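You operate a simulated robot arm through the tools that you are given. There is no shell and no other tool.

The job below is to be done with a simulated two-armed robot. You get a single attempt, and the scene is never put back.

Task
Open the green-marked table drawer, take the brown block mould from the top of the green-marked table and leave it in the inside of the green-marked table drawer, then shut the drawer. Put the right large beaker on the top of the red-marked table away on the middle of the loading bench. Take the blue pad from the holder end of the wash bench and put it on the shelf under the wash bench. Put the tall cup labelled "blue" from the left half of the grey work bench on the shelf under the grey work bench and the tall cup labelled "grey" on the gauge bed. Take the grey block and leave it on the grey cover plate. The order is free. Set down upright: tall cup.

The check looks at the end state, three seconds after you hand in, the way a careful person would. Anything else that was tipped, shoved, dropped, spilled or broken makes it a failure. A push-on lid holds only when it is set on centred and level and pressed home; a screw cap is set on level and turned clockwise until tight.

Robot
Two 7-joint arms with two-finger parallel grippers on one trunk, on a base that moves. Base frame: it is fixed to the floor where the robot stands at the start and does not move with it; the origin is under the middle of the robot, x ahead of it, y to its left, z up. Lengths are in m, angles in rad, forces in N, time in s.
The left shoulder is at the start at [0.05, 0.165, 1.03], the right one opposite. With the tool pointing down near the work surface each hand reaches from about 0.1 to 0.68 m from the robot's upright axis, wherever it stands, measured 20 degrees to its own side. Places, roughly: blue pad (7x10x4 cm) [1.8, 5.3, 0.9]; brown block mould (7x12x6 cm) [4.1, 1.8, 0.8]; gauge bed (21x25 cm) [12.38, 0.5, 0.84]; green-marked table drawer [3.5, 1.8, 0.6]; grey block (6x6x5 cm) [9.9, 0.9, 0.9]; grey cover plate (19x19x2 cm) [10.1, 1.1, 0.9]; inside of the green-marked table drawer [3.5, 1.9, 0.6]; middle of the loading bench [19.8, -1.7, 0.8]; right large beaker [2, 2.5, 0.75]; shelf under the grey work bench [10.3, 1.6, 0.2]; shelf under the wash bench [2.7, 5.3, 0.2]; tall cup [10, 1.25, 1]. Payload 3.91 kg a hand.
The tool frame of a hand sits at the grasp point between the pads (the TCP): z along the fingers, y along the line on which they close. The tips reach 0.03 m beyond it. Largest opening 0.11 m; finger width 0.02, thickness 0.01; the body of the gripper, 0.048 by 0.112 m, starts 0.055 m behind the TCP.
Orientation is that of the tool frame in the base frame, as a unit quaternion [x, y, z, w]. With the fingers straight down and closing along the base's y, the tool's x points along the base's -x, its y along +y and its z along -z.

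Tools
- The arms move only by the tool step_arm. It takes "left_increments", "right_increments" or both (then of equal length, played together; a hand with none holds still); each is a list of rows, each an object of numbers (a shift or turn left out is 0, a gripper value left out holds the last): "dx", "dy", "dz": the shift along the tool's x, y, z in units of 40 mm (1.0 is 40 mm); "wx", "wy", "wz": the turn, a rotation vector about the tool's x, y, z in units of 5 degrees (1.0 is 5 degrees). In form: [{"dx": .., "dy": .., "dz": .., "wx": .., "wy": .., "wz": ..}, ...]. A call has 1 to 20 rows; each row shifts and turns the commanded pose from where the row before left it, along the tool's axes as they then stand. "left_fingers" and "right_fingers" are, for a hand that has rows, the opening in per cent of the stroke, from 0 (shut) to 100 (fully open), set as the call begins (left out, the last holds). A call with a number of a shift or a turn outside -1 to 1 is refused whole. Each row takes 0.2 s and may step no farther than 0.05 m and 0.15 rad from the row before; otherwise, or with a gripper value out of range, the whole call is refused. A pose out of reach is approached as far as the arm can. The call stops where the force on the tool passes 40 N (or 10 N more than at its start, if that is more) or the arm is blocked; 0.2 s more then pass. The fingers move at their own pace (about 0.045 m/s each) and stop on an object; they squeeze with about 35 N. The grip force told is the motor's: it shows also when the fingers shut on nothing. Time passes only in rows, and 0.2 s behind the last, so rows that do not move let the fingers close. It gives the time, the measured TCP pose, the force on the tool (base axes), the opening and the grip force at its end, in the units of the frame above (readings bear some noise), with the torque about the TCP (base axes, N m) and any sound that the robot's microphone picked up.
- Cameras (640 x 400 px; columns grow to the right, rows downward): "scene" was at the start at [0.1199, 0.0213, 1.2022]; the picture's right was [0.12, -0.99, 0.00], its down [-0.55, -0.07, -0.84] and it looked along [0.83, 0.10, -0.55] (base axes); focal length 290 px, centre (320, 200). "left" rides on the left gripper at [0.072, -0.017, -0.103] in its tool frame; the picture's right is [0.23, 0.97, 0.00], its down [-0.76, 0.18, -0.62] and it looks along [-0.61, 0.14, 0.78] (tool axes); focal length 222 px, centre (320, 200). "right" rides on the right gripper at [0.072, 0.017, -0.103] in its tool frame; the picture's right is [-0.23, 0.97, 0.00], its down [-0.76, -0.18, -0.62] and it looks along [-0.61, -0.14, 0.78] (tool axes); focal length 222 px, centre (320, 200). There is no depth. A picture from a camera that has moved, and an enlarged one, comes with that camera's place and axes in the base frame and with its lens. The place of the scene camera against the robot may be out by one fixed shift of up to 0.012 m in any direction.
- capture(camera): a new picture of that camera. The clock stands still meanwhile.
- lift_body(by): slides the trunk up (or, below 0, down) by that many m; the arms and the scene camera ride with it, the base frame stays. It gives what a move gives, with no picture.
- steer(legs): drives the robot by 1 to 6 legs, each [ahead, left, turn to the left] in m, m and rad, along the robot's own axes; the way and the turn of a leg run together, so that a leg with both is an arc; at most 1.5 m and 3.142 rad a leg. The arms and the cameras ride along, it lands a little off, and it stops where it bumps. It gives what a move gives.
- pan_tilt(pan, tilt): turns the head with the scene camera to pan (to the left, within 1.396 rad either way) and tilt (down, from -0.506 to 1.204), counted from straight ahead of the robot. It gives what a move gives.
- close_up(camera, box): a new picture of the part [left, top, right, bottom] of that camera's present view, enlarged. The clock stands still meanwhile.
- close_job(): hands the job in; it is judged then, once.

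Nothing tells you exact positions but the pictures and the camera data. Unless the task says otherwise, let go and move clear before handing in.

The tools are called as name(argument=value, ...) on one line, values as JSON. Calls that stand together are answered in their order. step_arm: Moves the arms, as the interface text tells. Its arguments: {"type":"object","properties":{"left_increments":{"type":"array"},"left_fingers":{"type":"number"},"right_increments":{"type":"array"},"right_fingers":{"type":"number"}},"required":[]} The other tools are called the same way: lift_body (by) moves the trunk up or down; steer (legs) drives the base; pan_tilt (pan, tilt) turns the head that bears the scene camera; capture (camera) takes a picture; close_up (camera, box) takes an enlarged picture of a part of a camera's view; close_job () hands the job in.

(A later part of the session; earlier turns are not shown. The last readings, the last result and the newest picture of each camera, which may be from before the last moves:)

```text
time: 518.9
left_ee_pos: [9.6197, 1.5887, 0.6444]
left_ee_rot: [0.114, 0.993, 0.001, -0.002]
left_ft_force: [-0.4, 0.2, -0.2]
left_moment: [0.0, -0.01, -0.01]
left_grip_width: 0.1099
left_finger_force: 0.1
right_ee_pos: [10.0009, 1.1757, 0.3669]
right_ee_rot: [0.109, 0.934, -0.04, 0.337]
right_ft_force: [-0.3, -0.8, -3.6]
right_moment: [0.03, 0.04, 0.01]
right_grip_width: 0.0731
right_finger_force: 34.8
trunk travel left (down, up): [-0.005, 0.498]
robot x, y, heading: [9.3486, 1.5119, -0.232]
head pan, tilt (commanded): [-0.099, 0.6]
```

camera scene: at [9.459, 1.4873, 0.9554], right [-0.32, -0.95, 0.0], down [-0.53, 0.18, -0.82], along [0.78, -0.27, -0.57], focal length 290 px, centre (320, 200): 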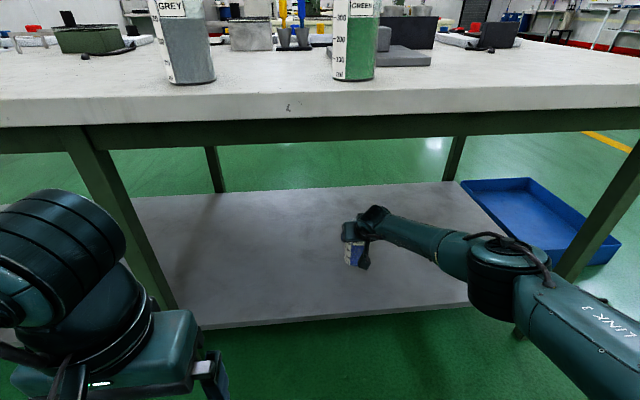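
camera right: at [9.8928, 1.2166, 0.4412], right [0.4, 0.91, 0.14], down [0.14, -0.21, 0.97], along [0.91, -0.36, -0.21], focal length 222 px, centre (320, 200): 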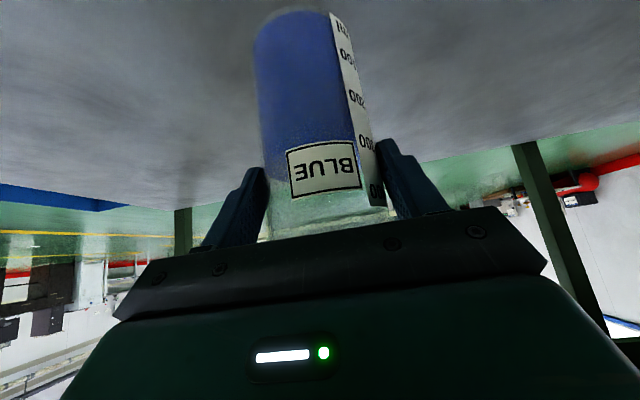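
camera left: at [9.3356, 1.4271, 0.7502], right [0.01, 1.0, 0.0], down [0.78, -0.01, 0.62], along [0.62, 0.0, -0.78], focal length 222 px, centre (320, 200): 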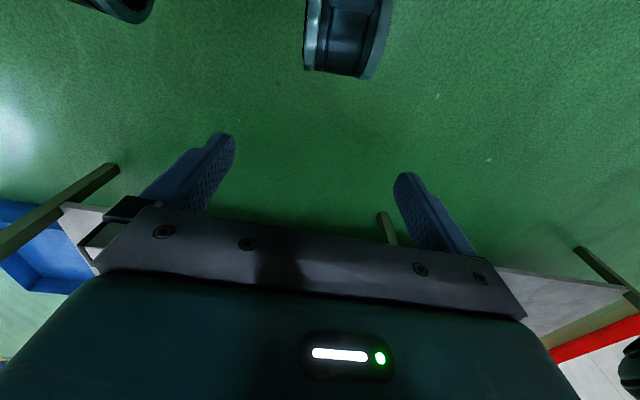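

The arm is at its reach limit there. I retract the arm 7 cm, then move the base 7 cm closer and continue.

step_arm(right_increments=[{"dx": 0.2, "dz": -0.3}, {"dx": 0.3, "dz": -0.37}, {"dx": 0.3, "dz": -0.37}, {"dx": 0.3, "dz": -0.37}])

steer(legs=[[0.08, 0, 0]])

step_arm(right_increments=[{"dx": 0.1, "dz": 0.12}, {"dx": 0.1, "dz": 0.12}, {"dx": 0.1, "dz": 0.12}])

capture(camera="right")

```text
time: 519.9
left_ee_pos: [9.6213, 1.5893, 0.6457]
left_ee_rot: [0.115, 0.993, 0.001, -0.002]
left_ft_force: [-0.1, -0.5, 0.2]
left_moment: [0.04, -0.03, -0.04]
left_grip_width: 0.1099
left_finger_force: 0.1
right_ee_pos: [9.9332, 1.1908, 0.3815]
right_ee_rot: [0.109, 0.934, -0.039, 0.338]
right_ft_force: [0.3, 0.8, -4.2]
right_moment: [0.02, 0.03, 0.0]
right_grip_width: 0.0732
right_finger_force: 34.9
trunk travel left (down, up): [-0.005, 0.498]
robot x, y, heading: [9.3416, 1.5123, -0.232]
head pan, tilt (commanded): [-0.099, 0.6]
```

```text
time: 520.9
left_ee_pos: [9.6967, 1.5698, 0.646]
left_ee_rot: [0.116, 0.993, 0.0, -0.001]
left_ft_force: [-0.1, 0.0, 0.4]
left_moment: [0.02, -0.02, -0.01]
left_grip_width: 0.1102
left_finger_force: 0.0
right_ee_pos: [10.0084, 1.1706, 0.3814]
right_ee_rot: [0.111, 0.933, -0.042, 0.338]
right_ft_force: [-0.8, -0.5, -4.2]
right_moment: [0.03, 0.06, 0.02]
right_grip_width: 0.0732
right_finger_force: 35.6
trunk travel left (down, up): [-0.005, 0.498]
robot x, y, heading: [9.4197, 1.4939, -0.234]
head pan, tilt (commanded): [-0.099, 0.6]
```

```text
time: 521.7
left_ee_pos: [9.6969, 1.5709, 0.6446]
left_ee_rot: [0.116, 0.993, 0.001, -0.002]
left_ft_force: [-0.4, -0.8, -0.3]
left_moment: [-0.01, 0.04, 0.01]
left_grip_width: 0.1097
left_finger_force: 0.1
right_ee_pos: [10.0084, 1.173, 0.3624]
right_ee_rot: [0.11, 0.934, -0.04, 0.337]
right_ft_force: [-0.7, -0.3, -4.6]
right_moment: [0.02, 0.05, -0.02]
right_grip_width: 0.0729
right_finger_force: 34.9
trunk travel left (down, up): [-0.005, 0.498]
robot x, y, heading: [9.4202, 1.4936, -0.23]
head pan, tilt (commanded): [-0.099, 0.6]
```

```text
taken
camera right: at [9.8949, 1.2172, 0.3949], right [0.4, 0.91, 0.14], down [0.14, -0.22, 0.97], along [0.91, -0.36, -0.21], focal length 222 px, centre (320, 200)
```

right: 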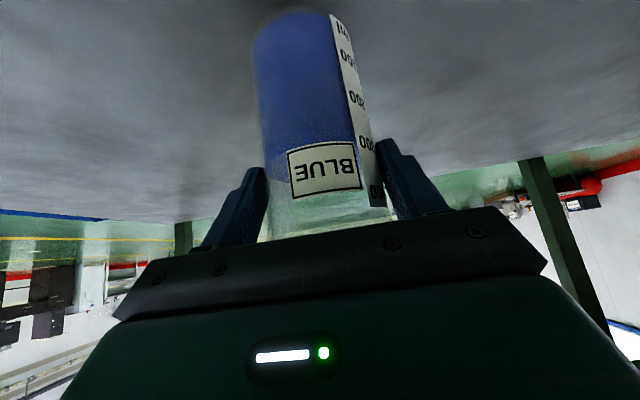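

Now I continue down in small steps until the cup touches the shelf.

step_arm(right_increments=[{"dx": 0.064, "dz": 0.077}, {"dx": 0.048, "dz": 0.058}])

step_arm(right_increments=[{"dx": 0.032, "dz": 0.0385}, {"dx": 0.032, "dz": 0.0385}])

step_arm(right_increments=[{"dx": 0.032, "dz": 0.0385}])

step_arm(right_increments=[{"dx": 0.032, "dz": 0.0385}])

```text
time: 522.3
left_ee_pos: [9.6961, 1.5701, 0.6453]
left_ee_rot: [0.117, 0.993, 0.001, -0.002]
left_ft_force: [0.3, 0.2, -0.3]
left_moment: [0.02, 0.01, -0.02]
left_grip_width: 0.1102
left_finger_force: 0.1
right_ee_pos: [10.0074, 1.1711, 0.3554]
right_ee_rot: [0.11, 0.934, -0.04, 0.338]
right_ft_force: [-0.8, -0.1, -4.5]
right_moment: [0.01, 0.04, 0.01]
right_grip_width: 0.0731
right_finger_force: 35.3
trunk travel left (down, up): [-0.005, 0.498]
robot x, y, heading: [9.4174, 1.496, -0.235]
head pan, tilt (commanded): [-0.099, 0.6]
```

```text
time: 522.9
left_ee_pos: [9.6975, 1.5694, 0.6457]
left_ee_rot: [0.116, 0.993, 0.001, -0.001]
left_ft_force: [-0.4, 0.3, -0.2]
left_moment: [-0.03, 0.0, 0.01]
left_grip_width: 0.11
left_finger_force: 0.2
right_ee_pos: [10.0094, 1.1719, 0.3521]
right_ee_rot: [0.111, 0.934, -0.041, 0.337]
right_ft_force: [-0.6, -0.4, -3.2]
right_moment: [0.01, 0.05, 0.01]
right_grip_width: 0.0732
right_finger_force: 35.6
trunk travel left (down, up): [-0.005, 0.498]
robot x, y, heading: [9.4211, 1.4945, -0.235]
head pan, tilt (commanded): [-0.099, 0.6]
```

```text
time: 523.3
left_ee_pos: [9.6964, 1.5695, 0.6459]
left_ee_rot: [0.116, 0.993, 0.001, -0.001]
left_ft_force: [-0.5, 1.0, -0.4]
left_moment: [0.01, -0.02, 0.0]
left_grip_width: 0.1102
left_finger_force: 0.1
right_ee_pos: [10.0081, 1.1713, 0.3508]
right_ee_rot: [0.11, 0.934, -0.039, 0.338]
right_ft_force: [-1.1, 0.6, -0.7]
right_moment: [0.13, 0.1, 0.04]
right_grip_width: 0.0732
right_finger_force: 35.4
trunk travel left (down, up): [-0.005, 0.498]
robot x, y, heading: [9.4169, 1.4897, -0.235]
head pan, tilt (commanded): [-0.099, 0.6]
```

```text
time: 523.7
left_ee_pos: [9.696, 1.57, 0.6466]
left_ee_rot: [0.116, 0.993, 0.0, -0.001]
left_ft_force: [0.1, 0.3, 0.0]
left_moment: [0.0, -0.02, 0.0]
left_grip_width: 0.1099
left_finger_force: 0.1
right_ee_pos: [10.009, 1.1716, 0.3498]
right_ee_rot: [0.111, 0.933, -0.04, 0.339]
right_ft_force: [-4.5, 0.0, 7.4]
right_moment: [0.4, 0.21, 0.13]
right_grip_width: 0.073
right_finger_force: 35.0
trunk travel left (down, up): [-0.005, 0.498]
robot x, y, heading: [9.4204, 1.4946, -0.235]
head pan, tilt (commanded): [-0.099, 0.6]
```

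The cup stands on the shelf (contact). I open the fingers and withdraw straight back.

step_arm(right_increments=[{"dx": -0.016, "dz": -0.019}, {}, {}, {}, {}, {}, {}], right_fingers=100)

capture(camera="right")

```text
time: 525.3
left_ee_pos: [9.6958, 1.5697, 0.6462]
left_ee_rot: [0.116, 0.993, 0.001, -0.001]
left_ft_force: [0.8, 0.4, 0.6]
left_moment: [0.02, 0.02, 0.0]
left_grip_width: 0.11
left_finger_force: 0.0
right_ee_pos: [10.008, 1.1717, 0.3491]
right_ee_rot: [0.11, 0.934, -0.04, 0.339]
right_ft_force: [-0.3, 0.0, -0.7]
right_moment: [0.0, -0.01, -0.01]
right_grip_width: 0.1099
right_finger_force: 0.0
trunk travel left (down, up): [-0.005, 0.498]
robot x, y, heading: [9.4203, 1.4938, -0.231]
head pan, tilt (commanded): [-0.099, 0.6]
```

```text
taken
camera right: at [9.8943, 1.2166, 0.3811], right [0.4, 0.91, 0.14], down [0.14, -0.22, 0.97], along [0.91, -0.36, -0.21], focal length 222 px, centre (320, 200)
```

right: 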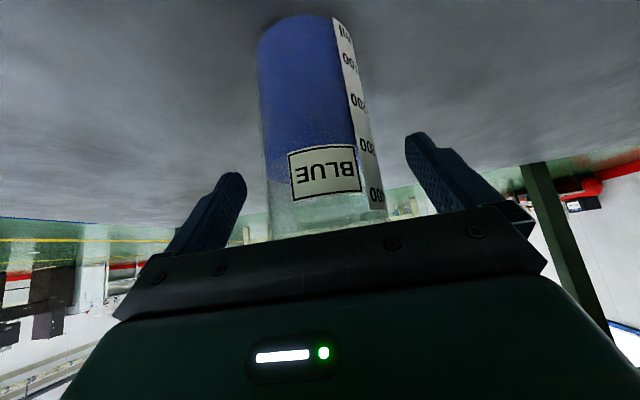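

step_arm(right_increments=[{"dx": 0.3, "dz": -0.249}, {"dx": 0.481, "dz": -0.399}, {"dx": 0.481, "dz": -0.399}, {"dx": 0.481, "dz": -0.399}])

steer(legs=[[-0.2, 0, 0]])

capture(camera="scene")

capture(camera="right")

```text
time: 526.3
left_ee_pos: [9.6959, 1.5693, 0.6447]
left_ee_rot: [0.115, 0.993, 0.001, -0.001]
left_ft_force: [0.0, 0.4, -0.2]
left_moment: [0.01, -0.01, -0.02]
left_grip_width: 0.11
left_finger_force: 0.1
right_ee_pos: [9.9203, 1.1925, 0.3484]
right_ee_rot: [0.111, 0.934, -0.041, 0.338]
right_ft_force: [-0.4, -0.6, -0.1]
right_moment: [0.04, -0.02, -0.01]
right_grip_width: 0.1101
right_finger_force: 0.0
trunk travel left (down, up): [-0.005, 0.498]
robot x, y, heading: [9.4201, 1.4933, -0.232]
head pan, tilt (commanded): [-0.099, 0.6]
```

```text
time: 528.0
left_ee_pos: [9.4989, 1.6165, 0.6449]
left_ee_rot: [0.116, 0.993, 0.001, -0.001]
left_ft_force: [0.5, 0.2, 0.3]
left_moment: [0.02, -0.02, -0.01]
left_grip_width: 0.1099
left_finger_force: 0.1
right_ee_pos: [9.7244, 1.2394, 0.3484]
right_ee_rot: [0.11, 0.934, -0.04, 0.338]
right_ft_force: [0.5, -0.6, -0.4]
right_moment: [-0.01, -0.02, -0.03]
right_grip_width: 0.1099
right_finger_force: 0.1
trunk travel left (down, up): [-0.005, 0.498]
robot x, y, heading: [9.2237, 1.5401, -0.233]
head pan, tilt (commanded): [-0.099, 0.6]
```

```text
taken
camera scene: at [9.3366, 1.5162, 0.9555], right [-0.33, -0.95, 0.0], down [-0.53, 0.18, -0.83], along [0.78, -0.27, -0.56], focal length 290 px, centre (320, 200)
```

scene: 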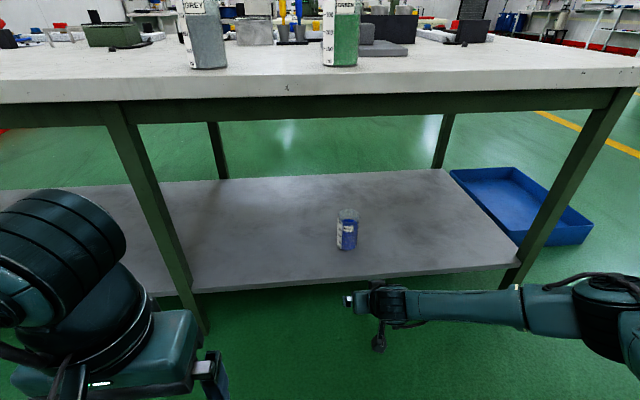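

```text
taken
camera right: at [9.6098, 1.284, 0.3802], right [0.4, 0.91, 0.14], down [0.14, -0.22, 0.97], along [0.91, -0.36, -0.21], focal length 222 px, centre (320, 200)
```

right: 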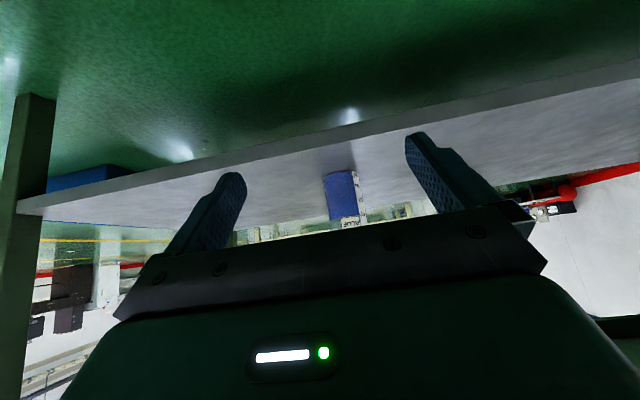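

The blue cup stands upright on the shelf. Next the GREY cup: I raise trunk and hand back up in front of the bench, then shift left to it.

lift_body(by=0.33)

step_arm(right_increments=[{"dx": -0.575, "dz": -0.69}, {"dx": -0.575, "dz": -0.69}, {"dx": -0.575, "dz": -0.69}, {"dx": -0.575, "dz": -0.69}, {"dx": -0.575, "dz": -0.69}, {"dx": -0.575, "dz": -0.69}, {"dx": -0.575, "dz": -0.69}, {"dx": -0.575, "dz": -0.69}, {"dx": -0.575, "dz": -0.69}])

steer(legs=[[0, 0.31, 0]])

capture(camera="scene")

capture(camera="right")

```text
time: 531.2
left_ee_pos: [9.4987, 1.6172, 0.9752]
left_ee_rot: [0.116, 0.993, 0.001, -0.002]
left_ft_force: [0.6, 0.1, 0.4]
left_moment: [0.01, -0.02, 0.0]
left_grip_width: 0.1101
left_finger_force: 0.1
right_ee_pos: [9.7233, 1.2391, 0.6774]
right_ee_rot: [0.11, 0.934, -0.041, 0.338]
right_ft_force: [0.6, 0.3, 0.5]
right_moment: [0.02, 0.02, -0.01]
right_grip_width: 0.1099
right_finger_force: 0.1
trunk travel left (down, up): [-0.335, 0.168]
robot x, y, heading: [9.2227, 1.5415, -0.234]
head pan, tilt (commanded): [-0.099, 0.6]
```

```text
time: 533.2
left_ee_pos: [9.4989, 1.6172, 0.9745]
left_ee_rot: [0.116, 0.993, 0.001, -0.001]
left_ft_force: [-0.3, 0.0, 0.0]
left_moment: [0.01, 0.03, -0.02]
left_grip_width: 0.1103
left_finger_force: 0.1
right_ee_pos: [9.7261, 1.2388, 1.0027]
right_ee_rot: [0.11, 0.934, -0.04, 0.337]
right_ft_force: [0.0, -0.6, 0.2]
right_moment: [0.02, 0.0, 0.0]
right_grip_width: 0.1099
right_finger_force: 0.1
trunk travel left (down, up): [-0.335, 0.168]
robot x, y, heading: [9.2228, 1.5452, -0.236]
head pan, tilt (commanded): [-0.099, 0.6]
```

```text
time: 536.5
left_ee_pos: [9.5721, 1.9152, 0.9753]
left_ee_rot: [0.121, 0.993, 0.001, 0.0]
left_ft_force: [-0.7, 0.6, 0.1]
left_moment: [0.0, -0.01, -0.01]
left_grip_width: 0.1099
left_finger_force: 0.1
right_ee_pos: [9.7976, 1.5368, 1.0015]
right_ee_rot: [0.116, 0.933, -0.043, 0.338]
right_ft_force: [-0.1, 0.6, 0.8]
right_moment: [0.01, 0.0, -0.02]
right_grip_width: 0.1103
right_finger_force: 0.0
trunk travel left (down, up): [-0.335, 0.168]
robot x, y, heading: [9.2938, 1.8446, -0.246]
head pan, tilt (commanded): [-0.099, 0.6]
```

```text
taken
camera scene: at [9.4094, 1.8171, 1.2855], right [-0.34, -0.94, 0.0], down [-0.53, 0.19, -0.83], along [0.78, -0.28, -0.56], focal length 290 px, centre (320, 200)
```

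scene: 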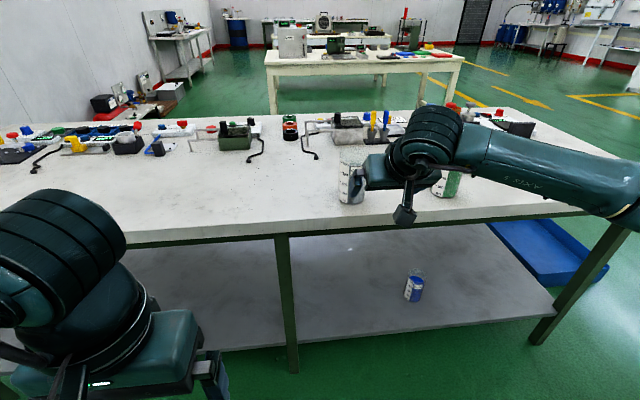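

```text
taken
camera right: at [9.6833, 1.5821, 1.0347], right [0.41, 0.9, 0.14], down [0.14, -0.22, 0.97], along [0.9, -0.37, -0.21], focal length 222 px, centre (320, 200)
```

right: 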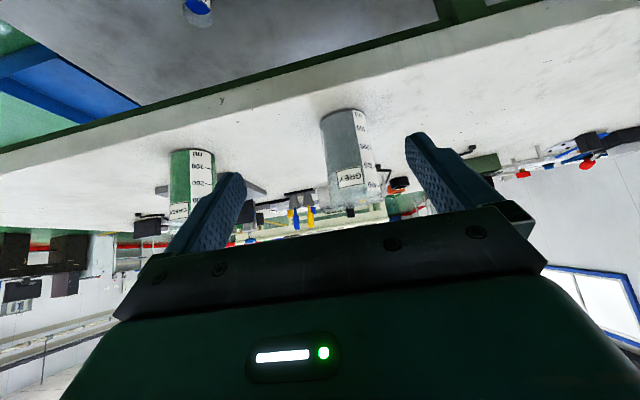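

The grey cup is about 0.205 m ahead and 3 cm left of the right hand. I adjust the height and lateral offset, then close in with the base.

step_arm(right_increments=[{"dx": 0.371, "dz": 0.4475, "dy": 0.395}, {"dx": 0.371, "dz": 0.4475, "dy": 0.395}])

steer(legs=[[0.12, 0, 0]])

capture(camera="right")

capture(camera="scene")

```text
time: 537.1
left_ee_pos: [9.5733, 1.9167, 0.9752]
left_ee_rot: [0.121, 0.993, 0.001, -0.001]
left_ft_force: [-0.1, -0.8, -0.3]
left_moment: [0.06, -0.03, 0.01]
left_grip_width: 0.11
left_finger_force: 0.1
right_ee_pos: [9.8064, 1.5646, 0.9547]
right_ee_rot: [0.116, 0.934, -0.043, 0.336]
right_ft_force: [0.2, 0.3, 0.0]
right_moment: [-0.01, -0.01, 0.01]
right_grip_width: 0.1102
right_finger_force: 0.0
trunk travel left (down, up): [-0.335, 0.168]
robot x, y, heading: [9.298, 1.8415, -0.249]
head pan, tilt (commanded): [-0.099, 0.6]
```

```text
time: 538.3
left_ee_pos: [9.6878, 1.8867, 0.9752]
left_ee_rot: [0.122, 0.993, 0.001, -0.001]
left_ft_force: [0.2, -0.5, -0.6]
left_moment: [0.02, 0.04, -0.02]
left_grip_width: 0.1102
left_finger_force: 0.1
right_ee_pos: [9.9196, 1.5362, 0.954]
right_ee_rot: [0.116, 0.933, -0.043, 0.337]
right_ft_force: [0.3, -0.4, 0.6]
right_moment: [-0.03, -0.01, 0.0]
right_grip_width: 0.1102
right_finger_force: 0.1
trunk travel left (down, up): [-0.335, 0.168]
robot x, y, heading: [9.4103, 1.8149, -0.244]
head pan, tilt (commanded): [-0.099, 0.6]
```

```text
taken
camera right: at [9.807, 1.5822, 0.9866], right [0.41, 0.9, 0.14], down [0.14, -0.22, 0.97], along [0.9, -0.37, -0.21], focal length 222 px, centre (320, 200)
```

right: 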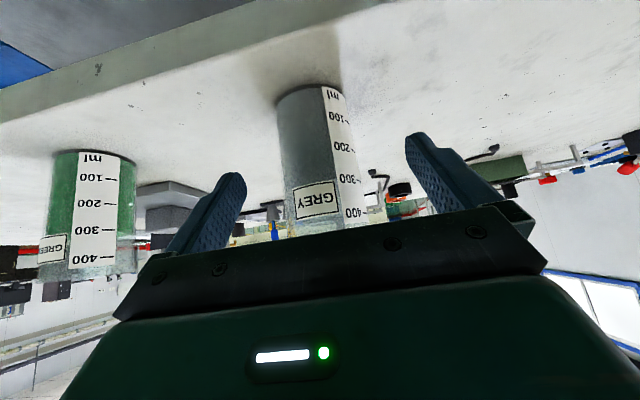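

```text
taken
camera scene: at [9.5247, 1.788, 1.2854], right [-0.34, -0.94, 0.0], down [-0.53, 0.19, -0.82], along [0.78, -0.28, -0.57], focal length 290 px, centre (320, 200)
```

scene: 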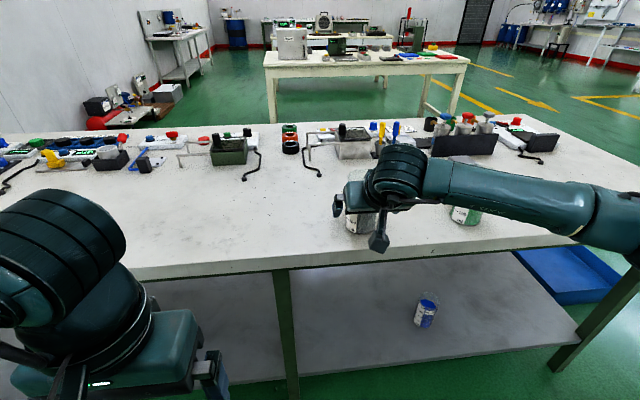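

Centred laterally; 8.7 cm to go. I move in and close.

step_arm(right_increments=[{"dx": -0.526, "dz": 0.437}, {"dx": -0.526, "dz": 0.437}, {"dx": -0.526, "dz": 0.437}])

capture(camera="right")

close_up(camera="scene", box=[280, 120, 480, 245])

```text
time: 539.1
left_ee_pos: [9.6881, 1.8865, 0.9753]
left_ee_rot: [0.122, 0.992, 0.001, -0.001]
left_ft_force: [-0.1, -0.1, 0.3]
left_moment: [0.01, -0.02, 0.01]
left_grip_width: 0.1099
left_finger_force: 0.2
right_ee_pos: [9.9974, 1.5168, 0.9557]
right_ee_rot: [0.115, 0.933, -0.042, 0.337]
right_ft_force: [0.3, 0.1, 0.2]
right_moment: [0.03, -0.01, -0.01]
right_grip_width: 0.1099
right_finger_force: 0.2
trunk travel left (down, up): [-0.335, 0.168]
robot x, y, heading: [9.4124, 1.8143, -0.246]
head pan, tilt (commanded): [-0.099, 0.6]
```

```text
taken
camera right: at [9.8843, 1.5635, 0.9873], right [0.41, 0.9, 0.14], down [0.14, -0.22, 0.97], along [0.9, -0.37, -0.21], focal length 222 px, centre (320, 200)
```

right: 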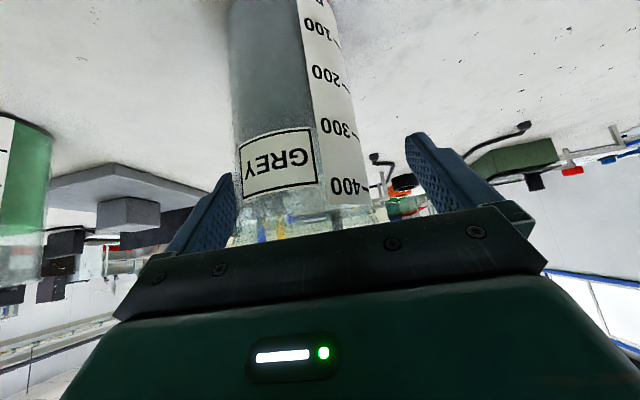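

```text
3.20 times, centred on (380, 182) of scene
camera zoom: at [9.5243, 1.7882, 1.2854], right [-0.34, -0.94, 0.0], down [-0.53, 0.19, -0.82], along [0.78, -0.28, -0.57], focal length 927 px, centre (128, 256)
```

zoom: 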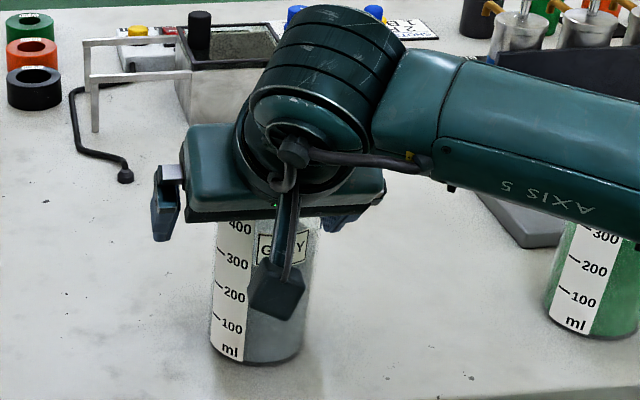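

The cup sits about 8 mm toward the right finger, so I shift the hand right by 8 mm first, then close.

step_arm(right_increments=[{"dy": -0.2}, {}])

step_arm(right_increments=[{}, {}, {}, {}, {}, {}], right_fingers=0)

capture(camera="right")

```text
time: 539.7
left_ee_pos: [9.688, 1.8877, 0.9742]
left_ee_rot: [0.122, 0.993, 0.001, -0.001]
left_ft_force: [0.3, -0.1, -0.7]
left_moment: [0.0, 0.0, -0.02]
left_grip_width: 0.11
left_finger_force: 0.1
right_ee_pos: [9.9956, 1.5081, 0.9546]
right_ee_rot: [0.116, 0.933, -0.043, 0.338]
right_ft_force: [0.2, -0.1, -0.5]
right_moment: [0.04, 0.01, 0.03]
right_grip_width: 0.1101
right_finger_force: 0.1
trunk travel left (down, up): [-0.335, 0.168]
robot x, y, heading: [9.4092, 1.817, -0.244]
head pan, tilt (commanded): [-0.099, 0.6]
```

```text
time: 541.1
left_ee_pos: [9.6876, 1.8866, 0.9756]
left_ee_rot: [0.122, 0.993, 0.001, -0.001]
left_ft_force: [0.6, -0.6, 0.1]
left_moment: [-0.01, -0.05, 0.01]
left_grip_width: 0.11
left_finger_force: 0.0
right_ee_pos: [9.9958, 1.5074, 0.9548]
right_ee_rot: [0.117, 0.933, -0.044, 0.338]
right_ft_force: [0.2, -2.2, 1.9]
right_moment: [-0.03, -0.13, 0.01]
right_grip_width: 0.0741
right_finger_force: 34.8
trunk travel left (down, up): [-0.335, 0.168]
robot x, y, heading: [9.4083, 1.8137, -0.245]
head pan, tilt (commanded): [-0.099, 0.6]
```

```text
taken
camera right: at [9.8826, 1.5549, 0.9874], right [0.41, 0.9, 0.14], down [0.14, -0.22, 0.97], along [0.9, -0.38, -0.21], focal length 222 px, centre (320, 200)
```

right: 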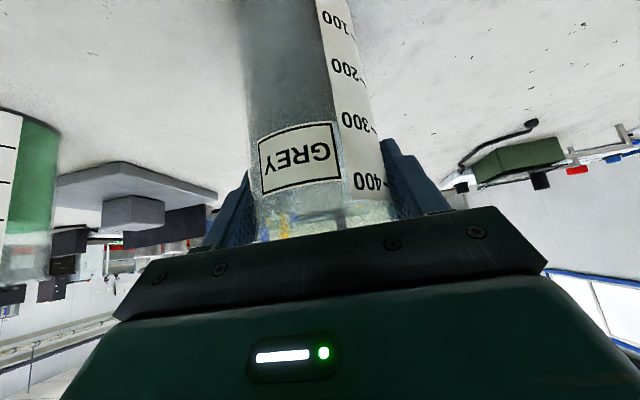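

The grey cup is gripped. I lift it with the trunk and check it hangs upright.

lift_body(by=0.07)

close_up(camera="scene", box=[280, 120, 480, 245])

steer(legs=[[-0.16, 0, 0.01]])

capture(camera="scene")

```text
time: 542.2
left_ee_pos: [9.6871, 1.8878, 1.0452]
left_ee_rot: [0.122, 0.993, 0.002, -0.002]
left_ft_force: [0.0, -0.7, -0.5]
left_moment: [0.0, 0.03, 0.0]
left_grip_width: 0.1099
left_finger_force: 0.0
right_ee_pos: [9.9958, 1.509, 1.0244]
right_ee_rot: [0.116, 0.934, -0.042, 0.336]
right_ft_force: [0.1, -0.3, -3.7]
right_moment: [-0.04, -0.02, 0.01]
right_grip_width: 0.074
right_finger_force: 34.6
trunk travel left (down, up): [-0.405, 0.098]
robot x, y, heading: [9.4107, 1.8169, -0.244]
head pan, tilt (commanded): [-0.099, 0.6]
```

```text
3.20 times, centred on (380, 182) of scene
camera zoom: at [9.5247, 1.7879, 1.3554], right [-0.34, -0.94, 0.0], down [-0.53, 0.19, -0.82], along [0.78, -0.28, -0.57], focal length 927 px, centre (128, 256)
```

zoom: 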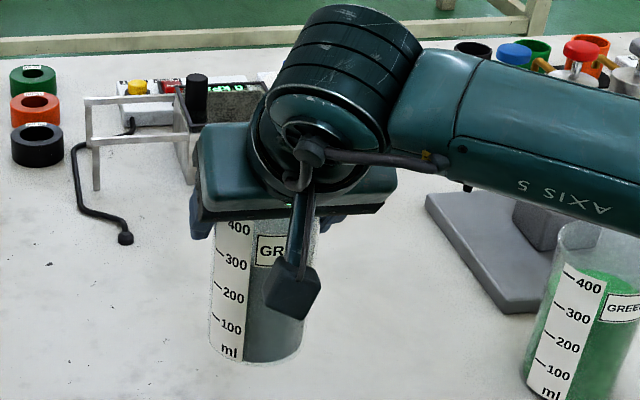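

```text
time: 543.6
left_ee_pos: [9.5327, 1.9273, 1.0454]
left_ee_rot: [0.117, 0.993, 0.001, -0.001]
left_ft_force: [-0.1, 0.0, -0.1]
left_moment: [0.01, -0.03, -0.03]
left_grip_width: 0.1098
left_finger_force: 0.0
right_ee_pos: [9.8424, 1.5514, 1.0255]
right_ee_rot: [0.111, 0.934, -0.041, 0.338]
right_ft_force: [-0.6, 0.1, -4.3]
right_moment: [0.0, 0.01, -0.01]
right_grip_width: 0.0739
right_finger_force: 35.5
trunk travel left (down, up): [-0.405, 0.098]
robot x, y, heading: [9.2539, 1.857, -0.236]
head pan, tilt (commanded): [-0.099, 0.6]
```

```text
taken
camera scene: at [9.3692, 1.8271, 1.3555], right [-0.33, -0.94, 0.0], down [-0.53, 0.19, -0.83], along [0.78, -0.27, -0.56], focal length 290 px, centre (320, 200)
```

scene: 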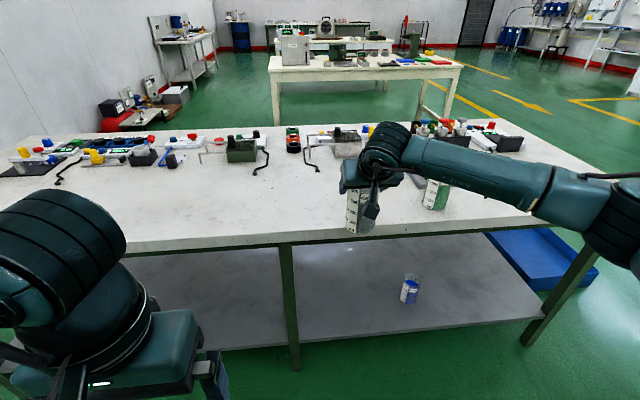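

The grey cup hangs upright. I retract the arm a little and drive around the end of the bench toward the gauge bench, gently.

step_arm(right_increments=[{"dx": 0.4, "dz": -0.332}, {"dx": 0.4, "dz": -0.332}, {"dx": 0.4, "dz": -0.332}, {"dx": 0.4, "dz": -0.332}])

steer(legs=[[0, -1.2, 0], [0, -1.2, 0]])

pan_tilt(pan=0.0, tilt=0.4)

capture(camera="scene")

capture(camera="right")

```text
time: 544.6
left_ee_pos: [9.5327, 1.9275, 1.0446]
left_ee_rot: [0.117, 0.993, 0.001, 0.0]
left_ft_force: [-1.1, -0.5, -0.1]
left_moment: [0.03, 0.02, -0.01]
left_grip_width: 0.1101
left_finger_force: 0.0
right_ee_pos: [9.7633, 1.5722, 1.0252]
right_ee_rot: [0.112, 0.934, -0.041, 0.337]
right_ft_force: [0.2, 0.6, -3.5]
right_moment: [0.02, -0.02, 0.02]
right_grip_width: 0.0741
right_finger_force: 34.6
trunk travel left (down, up): [-0.405, 0.098]
robot x, y, heading: [9.2539, 1.8489, -0.239]
head pan, tilt (commanded): [-0.099, 0.6]
```

```text
time: 565.7
left_ee_pos: [8.928, -0.402, 1.045]
left_ee_rot: [0.142, 0.99, 0.001, -0.001]
left_ft_force: [0.1, 0.4, 0.1]
left_moment: [0.03, 0.01, -0.01]
left_grip_width: 0.1099
left_finger_force: 0.1
right_ee_pos: [9.14, -0.7677, 1.0244]
right_ee_rot: [0.135, 0.931, -0.05, 0.336]
right_ft_force: [0.6, -0.4, -4.1]
right_moment: [-0.03, -0.02, -0.01]
right_grip_width: 0.0741
right_finger_force: 34.6
trunk travel left (down, up): [-0.405, 0.098]
robot x, y, heading: [8.6463, -0.4633, -0.285]
head pan, tilt (commanded): [-0.099, 0.6]
```

```text
time: 566.5
left_ee_pos: [8.9275, -0.4019, 1.0441]
left_ee_rot: [0.142, 0.99, 0.0, -0.002]
left_ft_force: [0.0, -0.9, -0.9]
left_moment: [0.01, 0.0, 0.0]
left_grip_width: 0.1101
left_finger_force: 0.1
right_ee_pos: [9.1417, -0.7673, 1.0239]
right_ee_rot: [0.135, 0.931, -0.049, 0.336]
right_ft_force: [-0.8, 0.6, -3.7]
right_moment: [0.0, -0.02, -0.01]
right_grip_width: 0.0738
right_finger_force: 35.1
trunk travel left (down, up): [-0.405, 0.098]
robot x, y, heading: [8.6482, -0.4587, -0.289]
head pan, tilt (commanded): [0.0, 0.4]
```

```text
taken
camera scene: at [8.7673, -0.4863, 1.3736], right [-0.28, -0.96, 0.0], down [-0.37, 0.11, -0.92], along [0.88, -0.26, -0.39], focal length 290 px, centre (320, 200)
```

scene: 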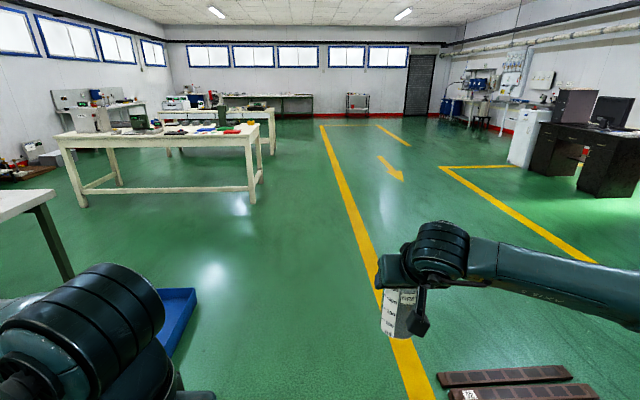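

```text
taken
camera right: at [9.0298, -0.7167, 1.0569], right [0.44, 0.88, 0.14], down [0.13, -0.22, 0.97], along [0.89, -0.41, -0.21], focal length 222 px, centre (320, 200)
```

right: 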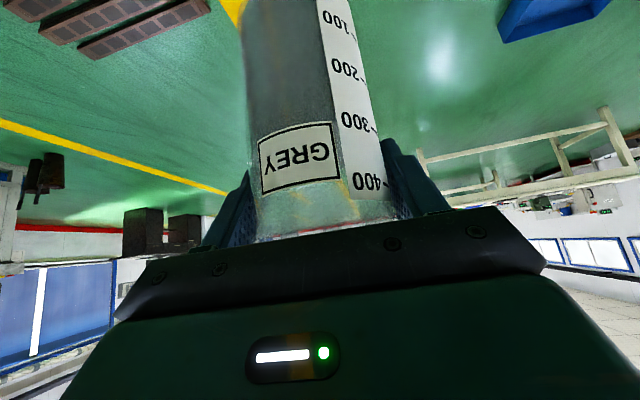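

The cup is fine. I drive ahead past the end of the grey bench, then strafe left into the gap in front of the gauge bench.

steer(legs=[[0, 0, 0.05], [1.25, 0, 0], [1.25, 0, 0], [0, 1.0, 0]])

pan_tilt(pan=0.3, tilt=0.5)

capture(camera="scene")

close_up(camera="scene", box=[160, 100, 420, 262])

```text
time: 588.0
left_ee_pos: [11.5178, 0.1712, 1.0453]
left_ee_rot: [0.08, 0.997, 0.001, -0.001]
left_ft_force: [-0.2, 1.3, 0.1]
left_moment: [0.03, 0.02, 0.04]
left_grip_width: 0.1098
left_finger_force: 0.0
right_ee_pos: [11.7734, -0.1651, 1.0233]
right_ee_rot: [0.077, 0.937, -0.029, 0.338]
right_ft_force: [-0.6, 0.1, -3.6]
right_moment: [-0.03, 0.0, 0.0]
right_grip_width: 0.0739
right_finger_force: 35.1
trunk travel left (down, up): [-0.405, 0.098]
robot x, y, heading: [11.2487, 0.0774, -0.162]
head pan, tilt (commanded): [0.0, 0.4]
```

```text
time: 588.8
left_ee_pos: [11.5169, 0.1715, 1.0451]
left_ee_rot: [0.081, 0.997, 0.001, -0.002]
left_ft_force: [-0.2, -0.7, 0.4]
left_moment: [0.02, 0.0, -0.02]
left_grip_width: 0.11
left_finger_force: 0.1
right_ee_pos: [11.7735, -0.1637, 1.0246]
right_ee_rot: [0.078, 0.938, -0.029, 0.338]
right_ft_force: [0.2, 0.3, -3.2]
right_moment: [0.0, -0.02, -0.02]
right_grip_width: 0.0739
right_finger_force: 34.9
trunk travel left (down, up): [-0.405, 0.098]
robot x, y, heading: [11.2438, 0.0788, -0.164]
head pan, tilt (commanded): [0.3, 0.499]
```

```text
taken
camera scene: at [11.3682, 0.0958, 1.3645], right [0.14, -0.99, 0.0], down [-0.47, -0.07, -0.88], along [0.87, 0.12, -0.48], focal length 290 px, centre (320, 200)
```

scene: 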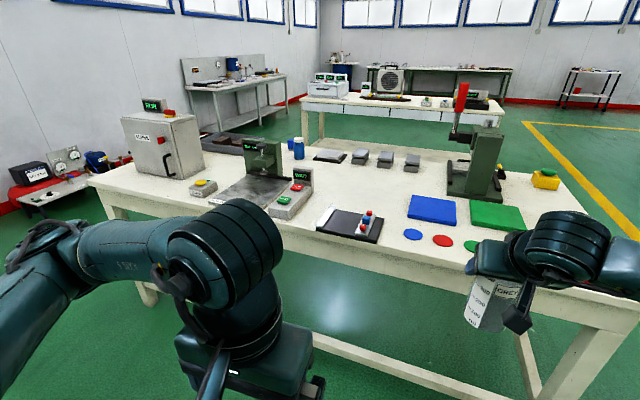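

```text
2.46 times, centred on (290, 181) of scene
camera zoom: at [11.3682, 0.0958, 1.3645], right [0.14, -0.99, 0.0], down [-0.47, -0.07, -0.88], along [0.87, 0.12, -0.48], focal length 713 px, centre (394, 247)
```

zoom: 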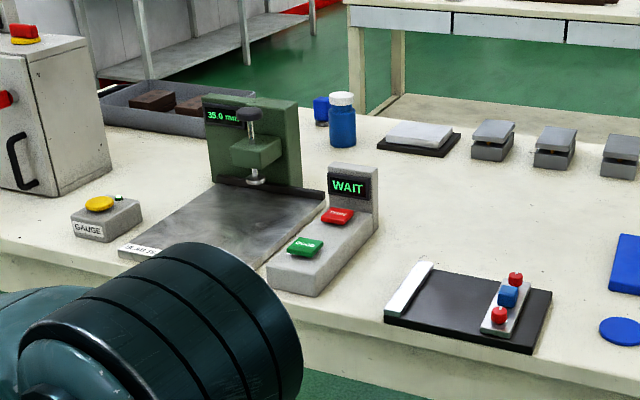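

The gauge bed is the metal plate in front of the green gauge; its front part is free. I straighten up and strafe left until the cup lines up with the bed.

steer(legs=[[0, 0, -0.07], [0, 0.82, 0]])

pan_tilt(pan=0.0, tilt=0.55)

capture(camera="scene")

close_up(camera="scene", box=[240, 100, 480, 250])

```text
time: 596.9
left_ee_pos: [11.7078, 0.9629, 1.0448]
left_ee_rot: [0.11, 0.994, 0.001, -0.001]
left_ft_force: [-0.8, 0.3, 0.5]
left_moment: [0.01, -0.01, -0.04]
left_grip_width: 0.11
left_finger_force: 0.1
right_ee_pos: [11.9432, 0.6117, 1.0236]
right_ee_rot: [0.107, 0.934, -0.04, 0.337]
right_ft_force: [0.5, -0.7, -3.7]
right_moment: [0.0, -0.06, -0.04]
right_grip_width: 0.0736
right_finger_force: 35.0
trunk travel left (down, up): [-0.405, 0.098]
robot x, y, heading: [11.4286, 0.8835, -0.22]
head pan, tilt (commanded): [0.3, 0.499]
```

```text
time: 597.7
left_ee_pos: [11.7078, 0.9632, 1.0457]
left_ee_rot: [0.112, 0.994, 0.001, -0.001]
left_ft_force: [0.2, -0.7, -0.1]
left_moment: [-0.03, 0.0, 0.01]
left_grip_width: 0.1101
left_finger_force: 0.1
right_ee_pos: [11.9431, 0.612, 1.0238]
right_ee_rot: [0.106, 0.935, -0.039, 0.338]
right_ft_force: [0.2, -0.1, -3.6]
right_moment: [-0.02, -0.01, -0.03]
right_grip_width: 0.0734
right_finger_force: 34.5
trunk travel left (down, up): [-0.405, 0.098]
robot x, y, heading: [11.4295, 0.8869, -0.219]
head pan, tilt (commanded): [0.0, 0.55]
```

```text
taken
camera scene: at [11.5511, 0.8699, 1.36], right [-0.22, -0.98, 0.0], down [-0.51, 0.11, -0.85], along [0.83, -0.19, -0.52], focal length 290 px, centre (320, 200)
```

scene: 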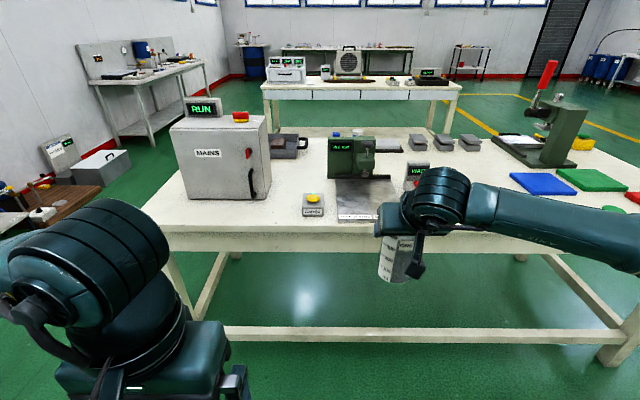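

```text
2.67 times, centred on (360, 175) of scene
camera zoom: at [11.5511, 0.8699, 1.36], right [-0.22, -0.98, 0.0], down [-0.51, 0.11, -0.85], along [0.83, -0.19, -0.52], focal length 772 px, centre (213, 267)
```

zoom: 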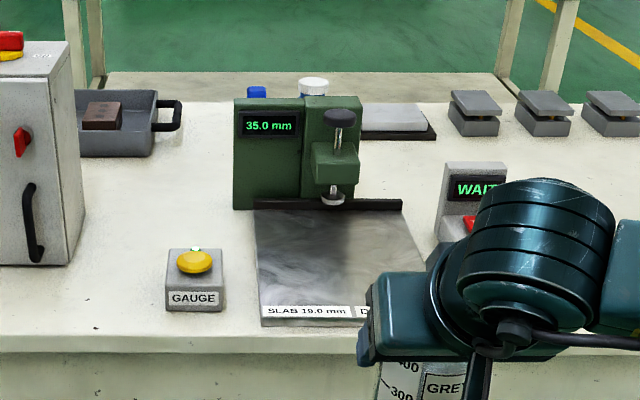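

The bed lies 0.98 m ahead, exactly in line with the held cup. I drive ahead 0.3 m and check.

steer(legs=[[0.3, 0, 0]])

capture(camera="scene")

capture(camera="right")

```text
time: 599.8
left_ee_pos: [12.0074, 0.894, 1.0455]
left_ee_rot: [0.114, 0.993, 0.001, -0.002]
left_ft_force: [0.6, 0.0, -0.1]
left_moment: [-0.01, -0.01, -0.03]
left_grip_width: 0.11
left_finger_force: 0.0
right_ee_pos: [12.2414, 0.5386, 1.024]
right_ee_rot: [0.109, 0.934, -0.04, 0.337]
right_ft_force: [0.5, -0.5, -4.1]
right_moment: [0.01, -0.02, 0.01]
right_grip_width: 0.0736
right_finger_force: 34.9
trunk travel left (down, up): [-0.405, 0.098]
robot x, y, heading: [11.7346, 0.8164, -0.225]
head pan, tilt (commanded): [0.0, 0.55]
```

```text
taken
camera scene: at [11.8509, 0.8001, 1.3599], right [-0.23, -0.97, 0.0], down [-0.51, 0.12, -0.85], along [0.83, -0.19, -0.52], focal length 290 px, centre (320, 200)
```

scene: 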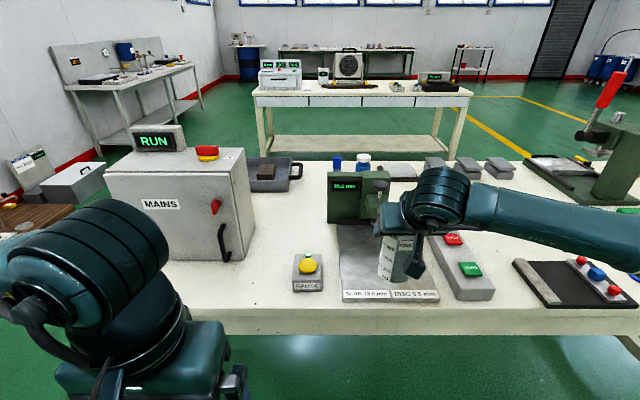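

```text
taken
camera right: at [12.1277, 0.5841, 1.0566], right [0.39, 0.91, 0.14], down [0.14, -0.21, 0.97], along [0.91, -0.36, -0.21], focal length 222 px, centre (320, 200)
```

right: 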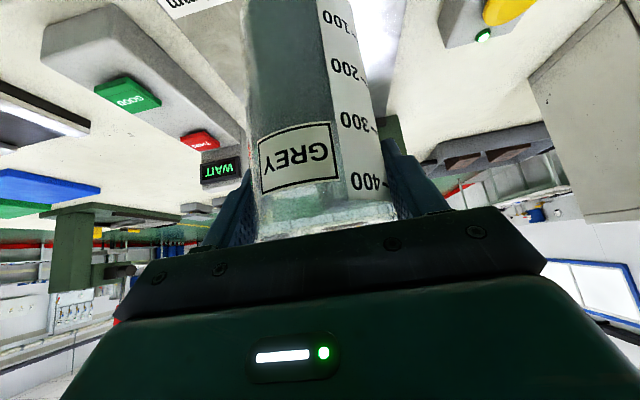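

Bed centre is 12 cm ahead and 1 cm left of the cup. I move the cup over it.

step_arm(right_increments=[{"dx": -0.3, "dz": 0.249, "dy": 0.08}, {"dx": -0.43, "dz": 0.357, "dy": 0.08}, {"dx": -0.43, "dz": 0.357, "dy": 0.08}, {"dx": -0.43, "dz": 0.357, "dy": 0.08}, {"dx": -0.43, "dz": 0.357}])

close_up(camera="scene", box=[280, 130, 520, 310])

capture(camera="right")

```text
time: 601.0
left_ee_pos: [12.0089, 0.893, 1.0454]
left_ee_rot: [0.114, 0.993, 0.002, -0.002]
left_ft_force: [-0.3, -0.2, -0.1]
left_moment: [0.01, 0.02, 0.0]
left_grip_width: 0.1099
left_finger_force: 0.0
right_ee_pos: [12.3466, 0.528, 1.0249]
right_ee_rot: [0.108, 0.935, -0.04, 0.336]
right_ft_force: [-0.2, -0.5, -3.8]
right_moment: [-0.01, -0.02, 0.01]
right_grip_width: 0.0735
right_finger_force: 34.4
trunk travel left (down, up): [-0.405, 0.098]
robot x, y, heading: [11.73, 0.818, -0.229]
head pan, tilt (commanded): [0.0, 0.55]
```

```text
2.22 times, centred on (400, 220) of scene
camera zoom: at [11.8507, 0.8003, 1.3599], right [-0.23, -0.97, 0.0], down [-0.51, 0.12, -0.85], along [0.83, -0.19, -0.52], focal length 644 px, centre (142, 156)
```

zoom: 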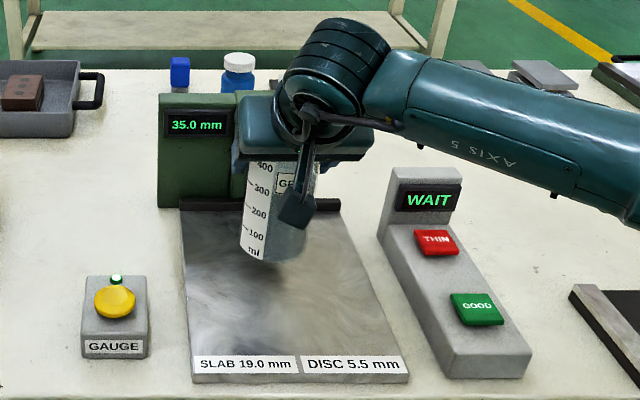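

```text
taken
camera right: at [12.2341, 0.5733, 1.0561], right [0.39, 0.91, 0.14], down [0.14, -0.21, 0.97], along [0.91, -0.36, -0.21], focal length 222 px, centre (320, 200)
```

right: 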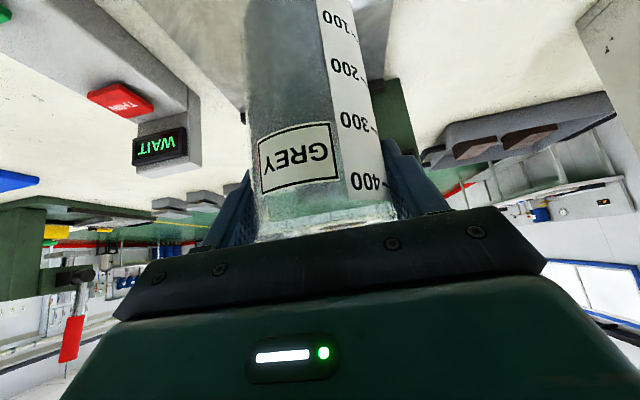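

The cup hangs over the bed's centre, clear of the gauge head. I lower with the trunk and feel for contact.

lift_body(by=-0.06)

close_up(camera="scene", box=[280, 110, 520, 290])

lift_body(by=-0.006)

lift_body(by=-0.003)

```text
time: 602.0
left_ee_pos: [12.0084, 0.893, 0.9849]
left_ee_rot: [0.115, 0.993, 0.002, -0.001]
left_ft_force: [0.3, -0.6, -0.8]
left_moment: [0.01, -0.01, 0.0]
left_grip_width: 0.11
left_finger_force: 0.0
right_ee_pos: [12.3478, 0.5286, 0.9643]
right_ee_rot: [0.109, 0.934, -0.039, 0.337]
right_ft_force: [-1.2, -0.3, -3.8]
right_moment: [0.0, -0.04, 0.0]
right_grip_width: 0.0733
right_finger_force: 35.3
trunk travel left (down, up): [-0.345, 0.158]
robot x, y, heading: [11.7319, 0.8143, -0.228]
head pan, tilt (commanded): [0.0, 0.55]
```

```text
2.22 times, centred on (400, 200) of scene
camera zoom: at [11.8502, 0.8003, 1.3], right [-0.23, -0.97, 0.0], down [-0.51, 0.12, -0.85], along [0.83, -0.19, -0.52], focal length 644 px, centre (142, 200)
```

zoom: 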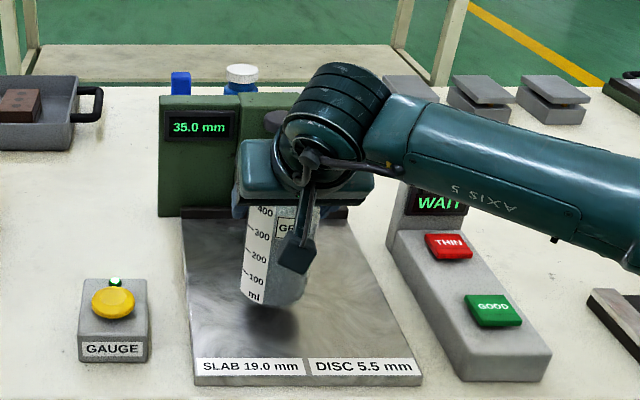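

```text
time: 602.5
left_ee_pos: [12.0083, 0.8932, 0.9792]
left_ee_rot: [0.114, 0.993, 0.001, -0.001]
left_ft_force: [0.1, 0.2, 0.2]
left_moment: [-0.04, -0.01, -0.02]
left_grip_width: 0.11
left_finger_force: 0.1
right_ee_pos: [12.348, 0.5283, 0.9569]
right_ee_rot: [0.109, 0.935, -0.039, 0.336]
right_ft_force: [0.2, -0.2, -4.2]
right_moment: [-0.02, -0.02, -0.01]
right_grip_width: 0.0739
right_finger_force: 35.1
trunk travel left (down, up): [-0.339, 0.164]
robot x, y, heading: [11.7296, 0.8167, -0.229]
head pan, tilt (commanded): [0.0, 0.55]
```

```text
time: 603.0
left_ee_pos: [12.0089, 0.8917, 0.9769]
left_ee_rot: [0.114, 0.993, 0.001, -0.002]
left_ft_force: [1.2, -0.2, 0.5]
left_moment: [0.0, 0.02, -0.01]
left_grip_width: 0.1101
left_finger_force: 0.0
right_ee_pos: [12.3473, 0.5294, 0.9554]
right_ee_rot: [0.109, 0.934, -0.04, 0.337]
right_ft_force: [-0.3, 0.0, -4.8]
right_moment: [0.01, -0.02, 0.03]
right_grip_width: 0.0737
right_finger_force: 35.6
trunk travel left (down, up): [-0.336, 0.167]
robot x, y, heading: [11.733, 0.8155, -0.225]
head pan, tilt (commanded): [0.0, 0.55]
```

lift_body(by=-0.006)

lift_body(by=-0.004)

lift_body(by=-0.004)

close_up(camera="scene", box=[320, 170, 480, 290])

```text
time: 603.6
left_ee_pos: [12.0078, 0.8934, 0.9703]
left_ee_rot: [0.114, 0.993, 0.0, -0.002]
left_ft_force: [0.2, 0.5, 0.0]
left_moment: [0.02, 0.01, 0.03]
left_grip_width: 0.11
left_finger_force: 0.0
right_ee_pos: [12.3471, 0.5277, 0.9478]
right_ee_rot: [0.109, 0.934, -0.041, 0.337]
right_ft_force: [0.4, 0.2, -4.1]
right_moment: [-0.03, -0.02, 0.0]
right_grip_width: 0.0737
right_finger_force: 35.6
trunk travel left (down, up): [-0.33, 0.173]
robot x, y, heading: [11.7317, 0.8161, -0.23]
head pan, tilt (commanded): [0.0, 0.55]
```

```text
time: 604.1
left_ee_pos: [12.008, 0.8939, 0.9656]
left_ee_rot: [0.114, 0.994, 0.002, -0.002]
left_ft_force: [0.2, 0.1, 0.2]
left_moment: [0.0, 0.04, 0.01]
left_grip_width: 0.1101
left_finger_force: 0.1
right_ee_pos: [12.3474, 0.529, 0.9445]
right_ee_rot: [0.109, 0.934, -0.04, 0.337]
right_ft_force: [-0.3, 0.4, -4.2]
right_moment: [-0.03, -0.01, -0.01]
right_grip_width: 0.0735
right_finger_force: 34.9
trunk travel left (down, up): [-0.326, 0.177]
robot x, y, heading: [11.7303, 0.8149, -0.228]
head pan, tilt (commanded): [0.0, 0.55]
```

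```text
time: 604.6
left_ee_pos: [12.0081, 0.8942, 0.9629]
left_ee_rot: [0.114, 0.994, 0.001, -0.002]
left_ft_force: [-0.2, -0.1, 0.0]
left_moment: [-0.03, 0.01, 0.01]
left_grip_width: 0.1099
left_finger_force: 0.0
right_ee_pos: [12.3475, 0.5285, 0.9405]
right_ee_rot: [0.109, 0.934, -0.04, 0.337]
right_ft_force: [-0.2, -0.8, -3.3]
right_moment: [-0.02, -0.06, -0.01]
right_grip_width: 0.0736
right_finger_force: 35.4
trunk travel left (down, up): [-0.322, 0.181]
robot x, y, heading: [11.7274, 0.8175, -0.23]
head pan, tilt (commanded): [0.0, 0.55]
```

```text
3.33 times, centred on (400, 230) of scene
camera zoom: at [11.8503, 0.8003, 1.2769], right [-0.23, -0.97, 0.0], down [-0.51, 0.12, -0.85], along [0.83, -0.19, -0.52], focal length 965 px, centre (53, 100)
```

zoom: 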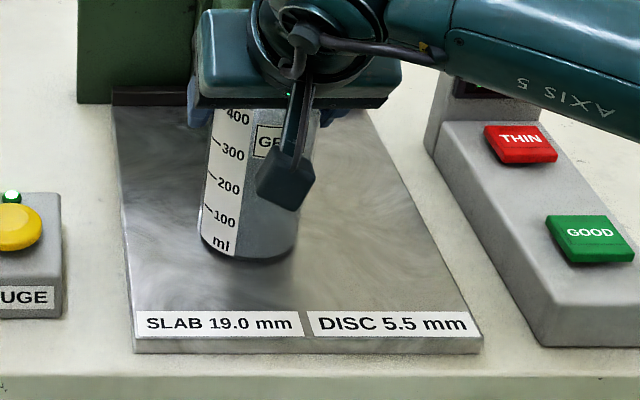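

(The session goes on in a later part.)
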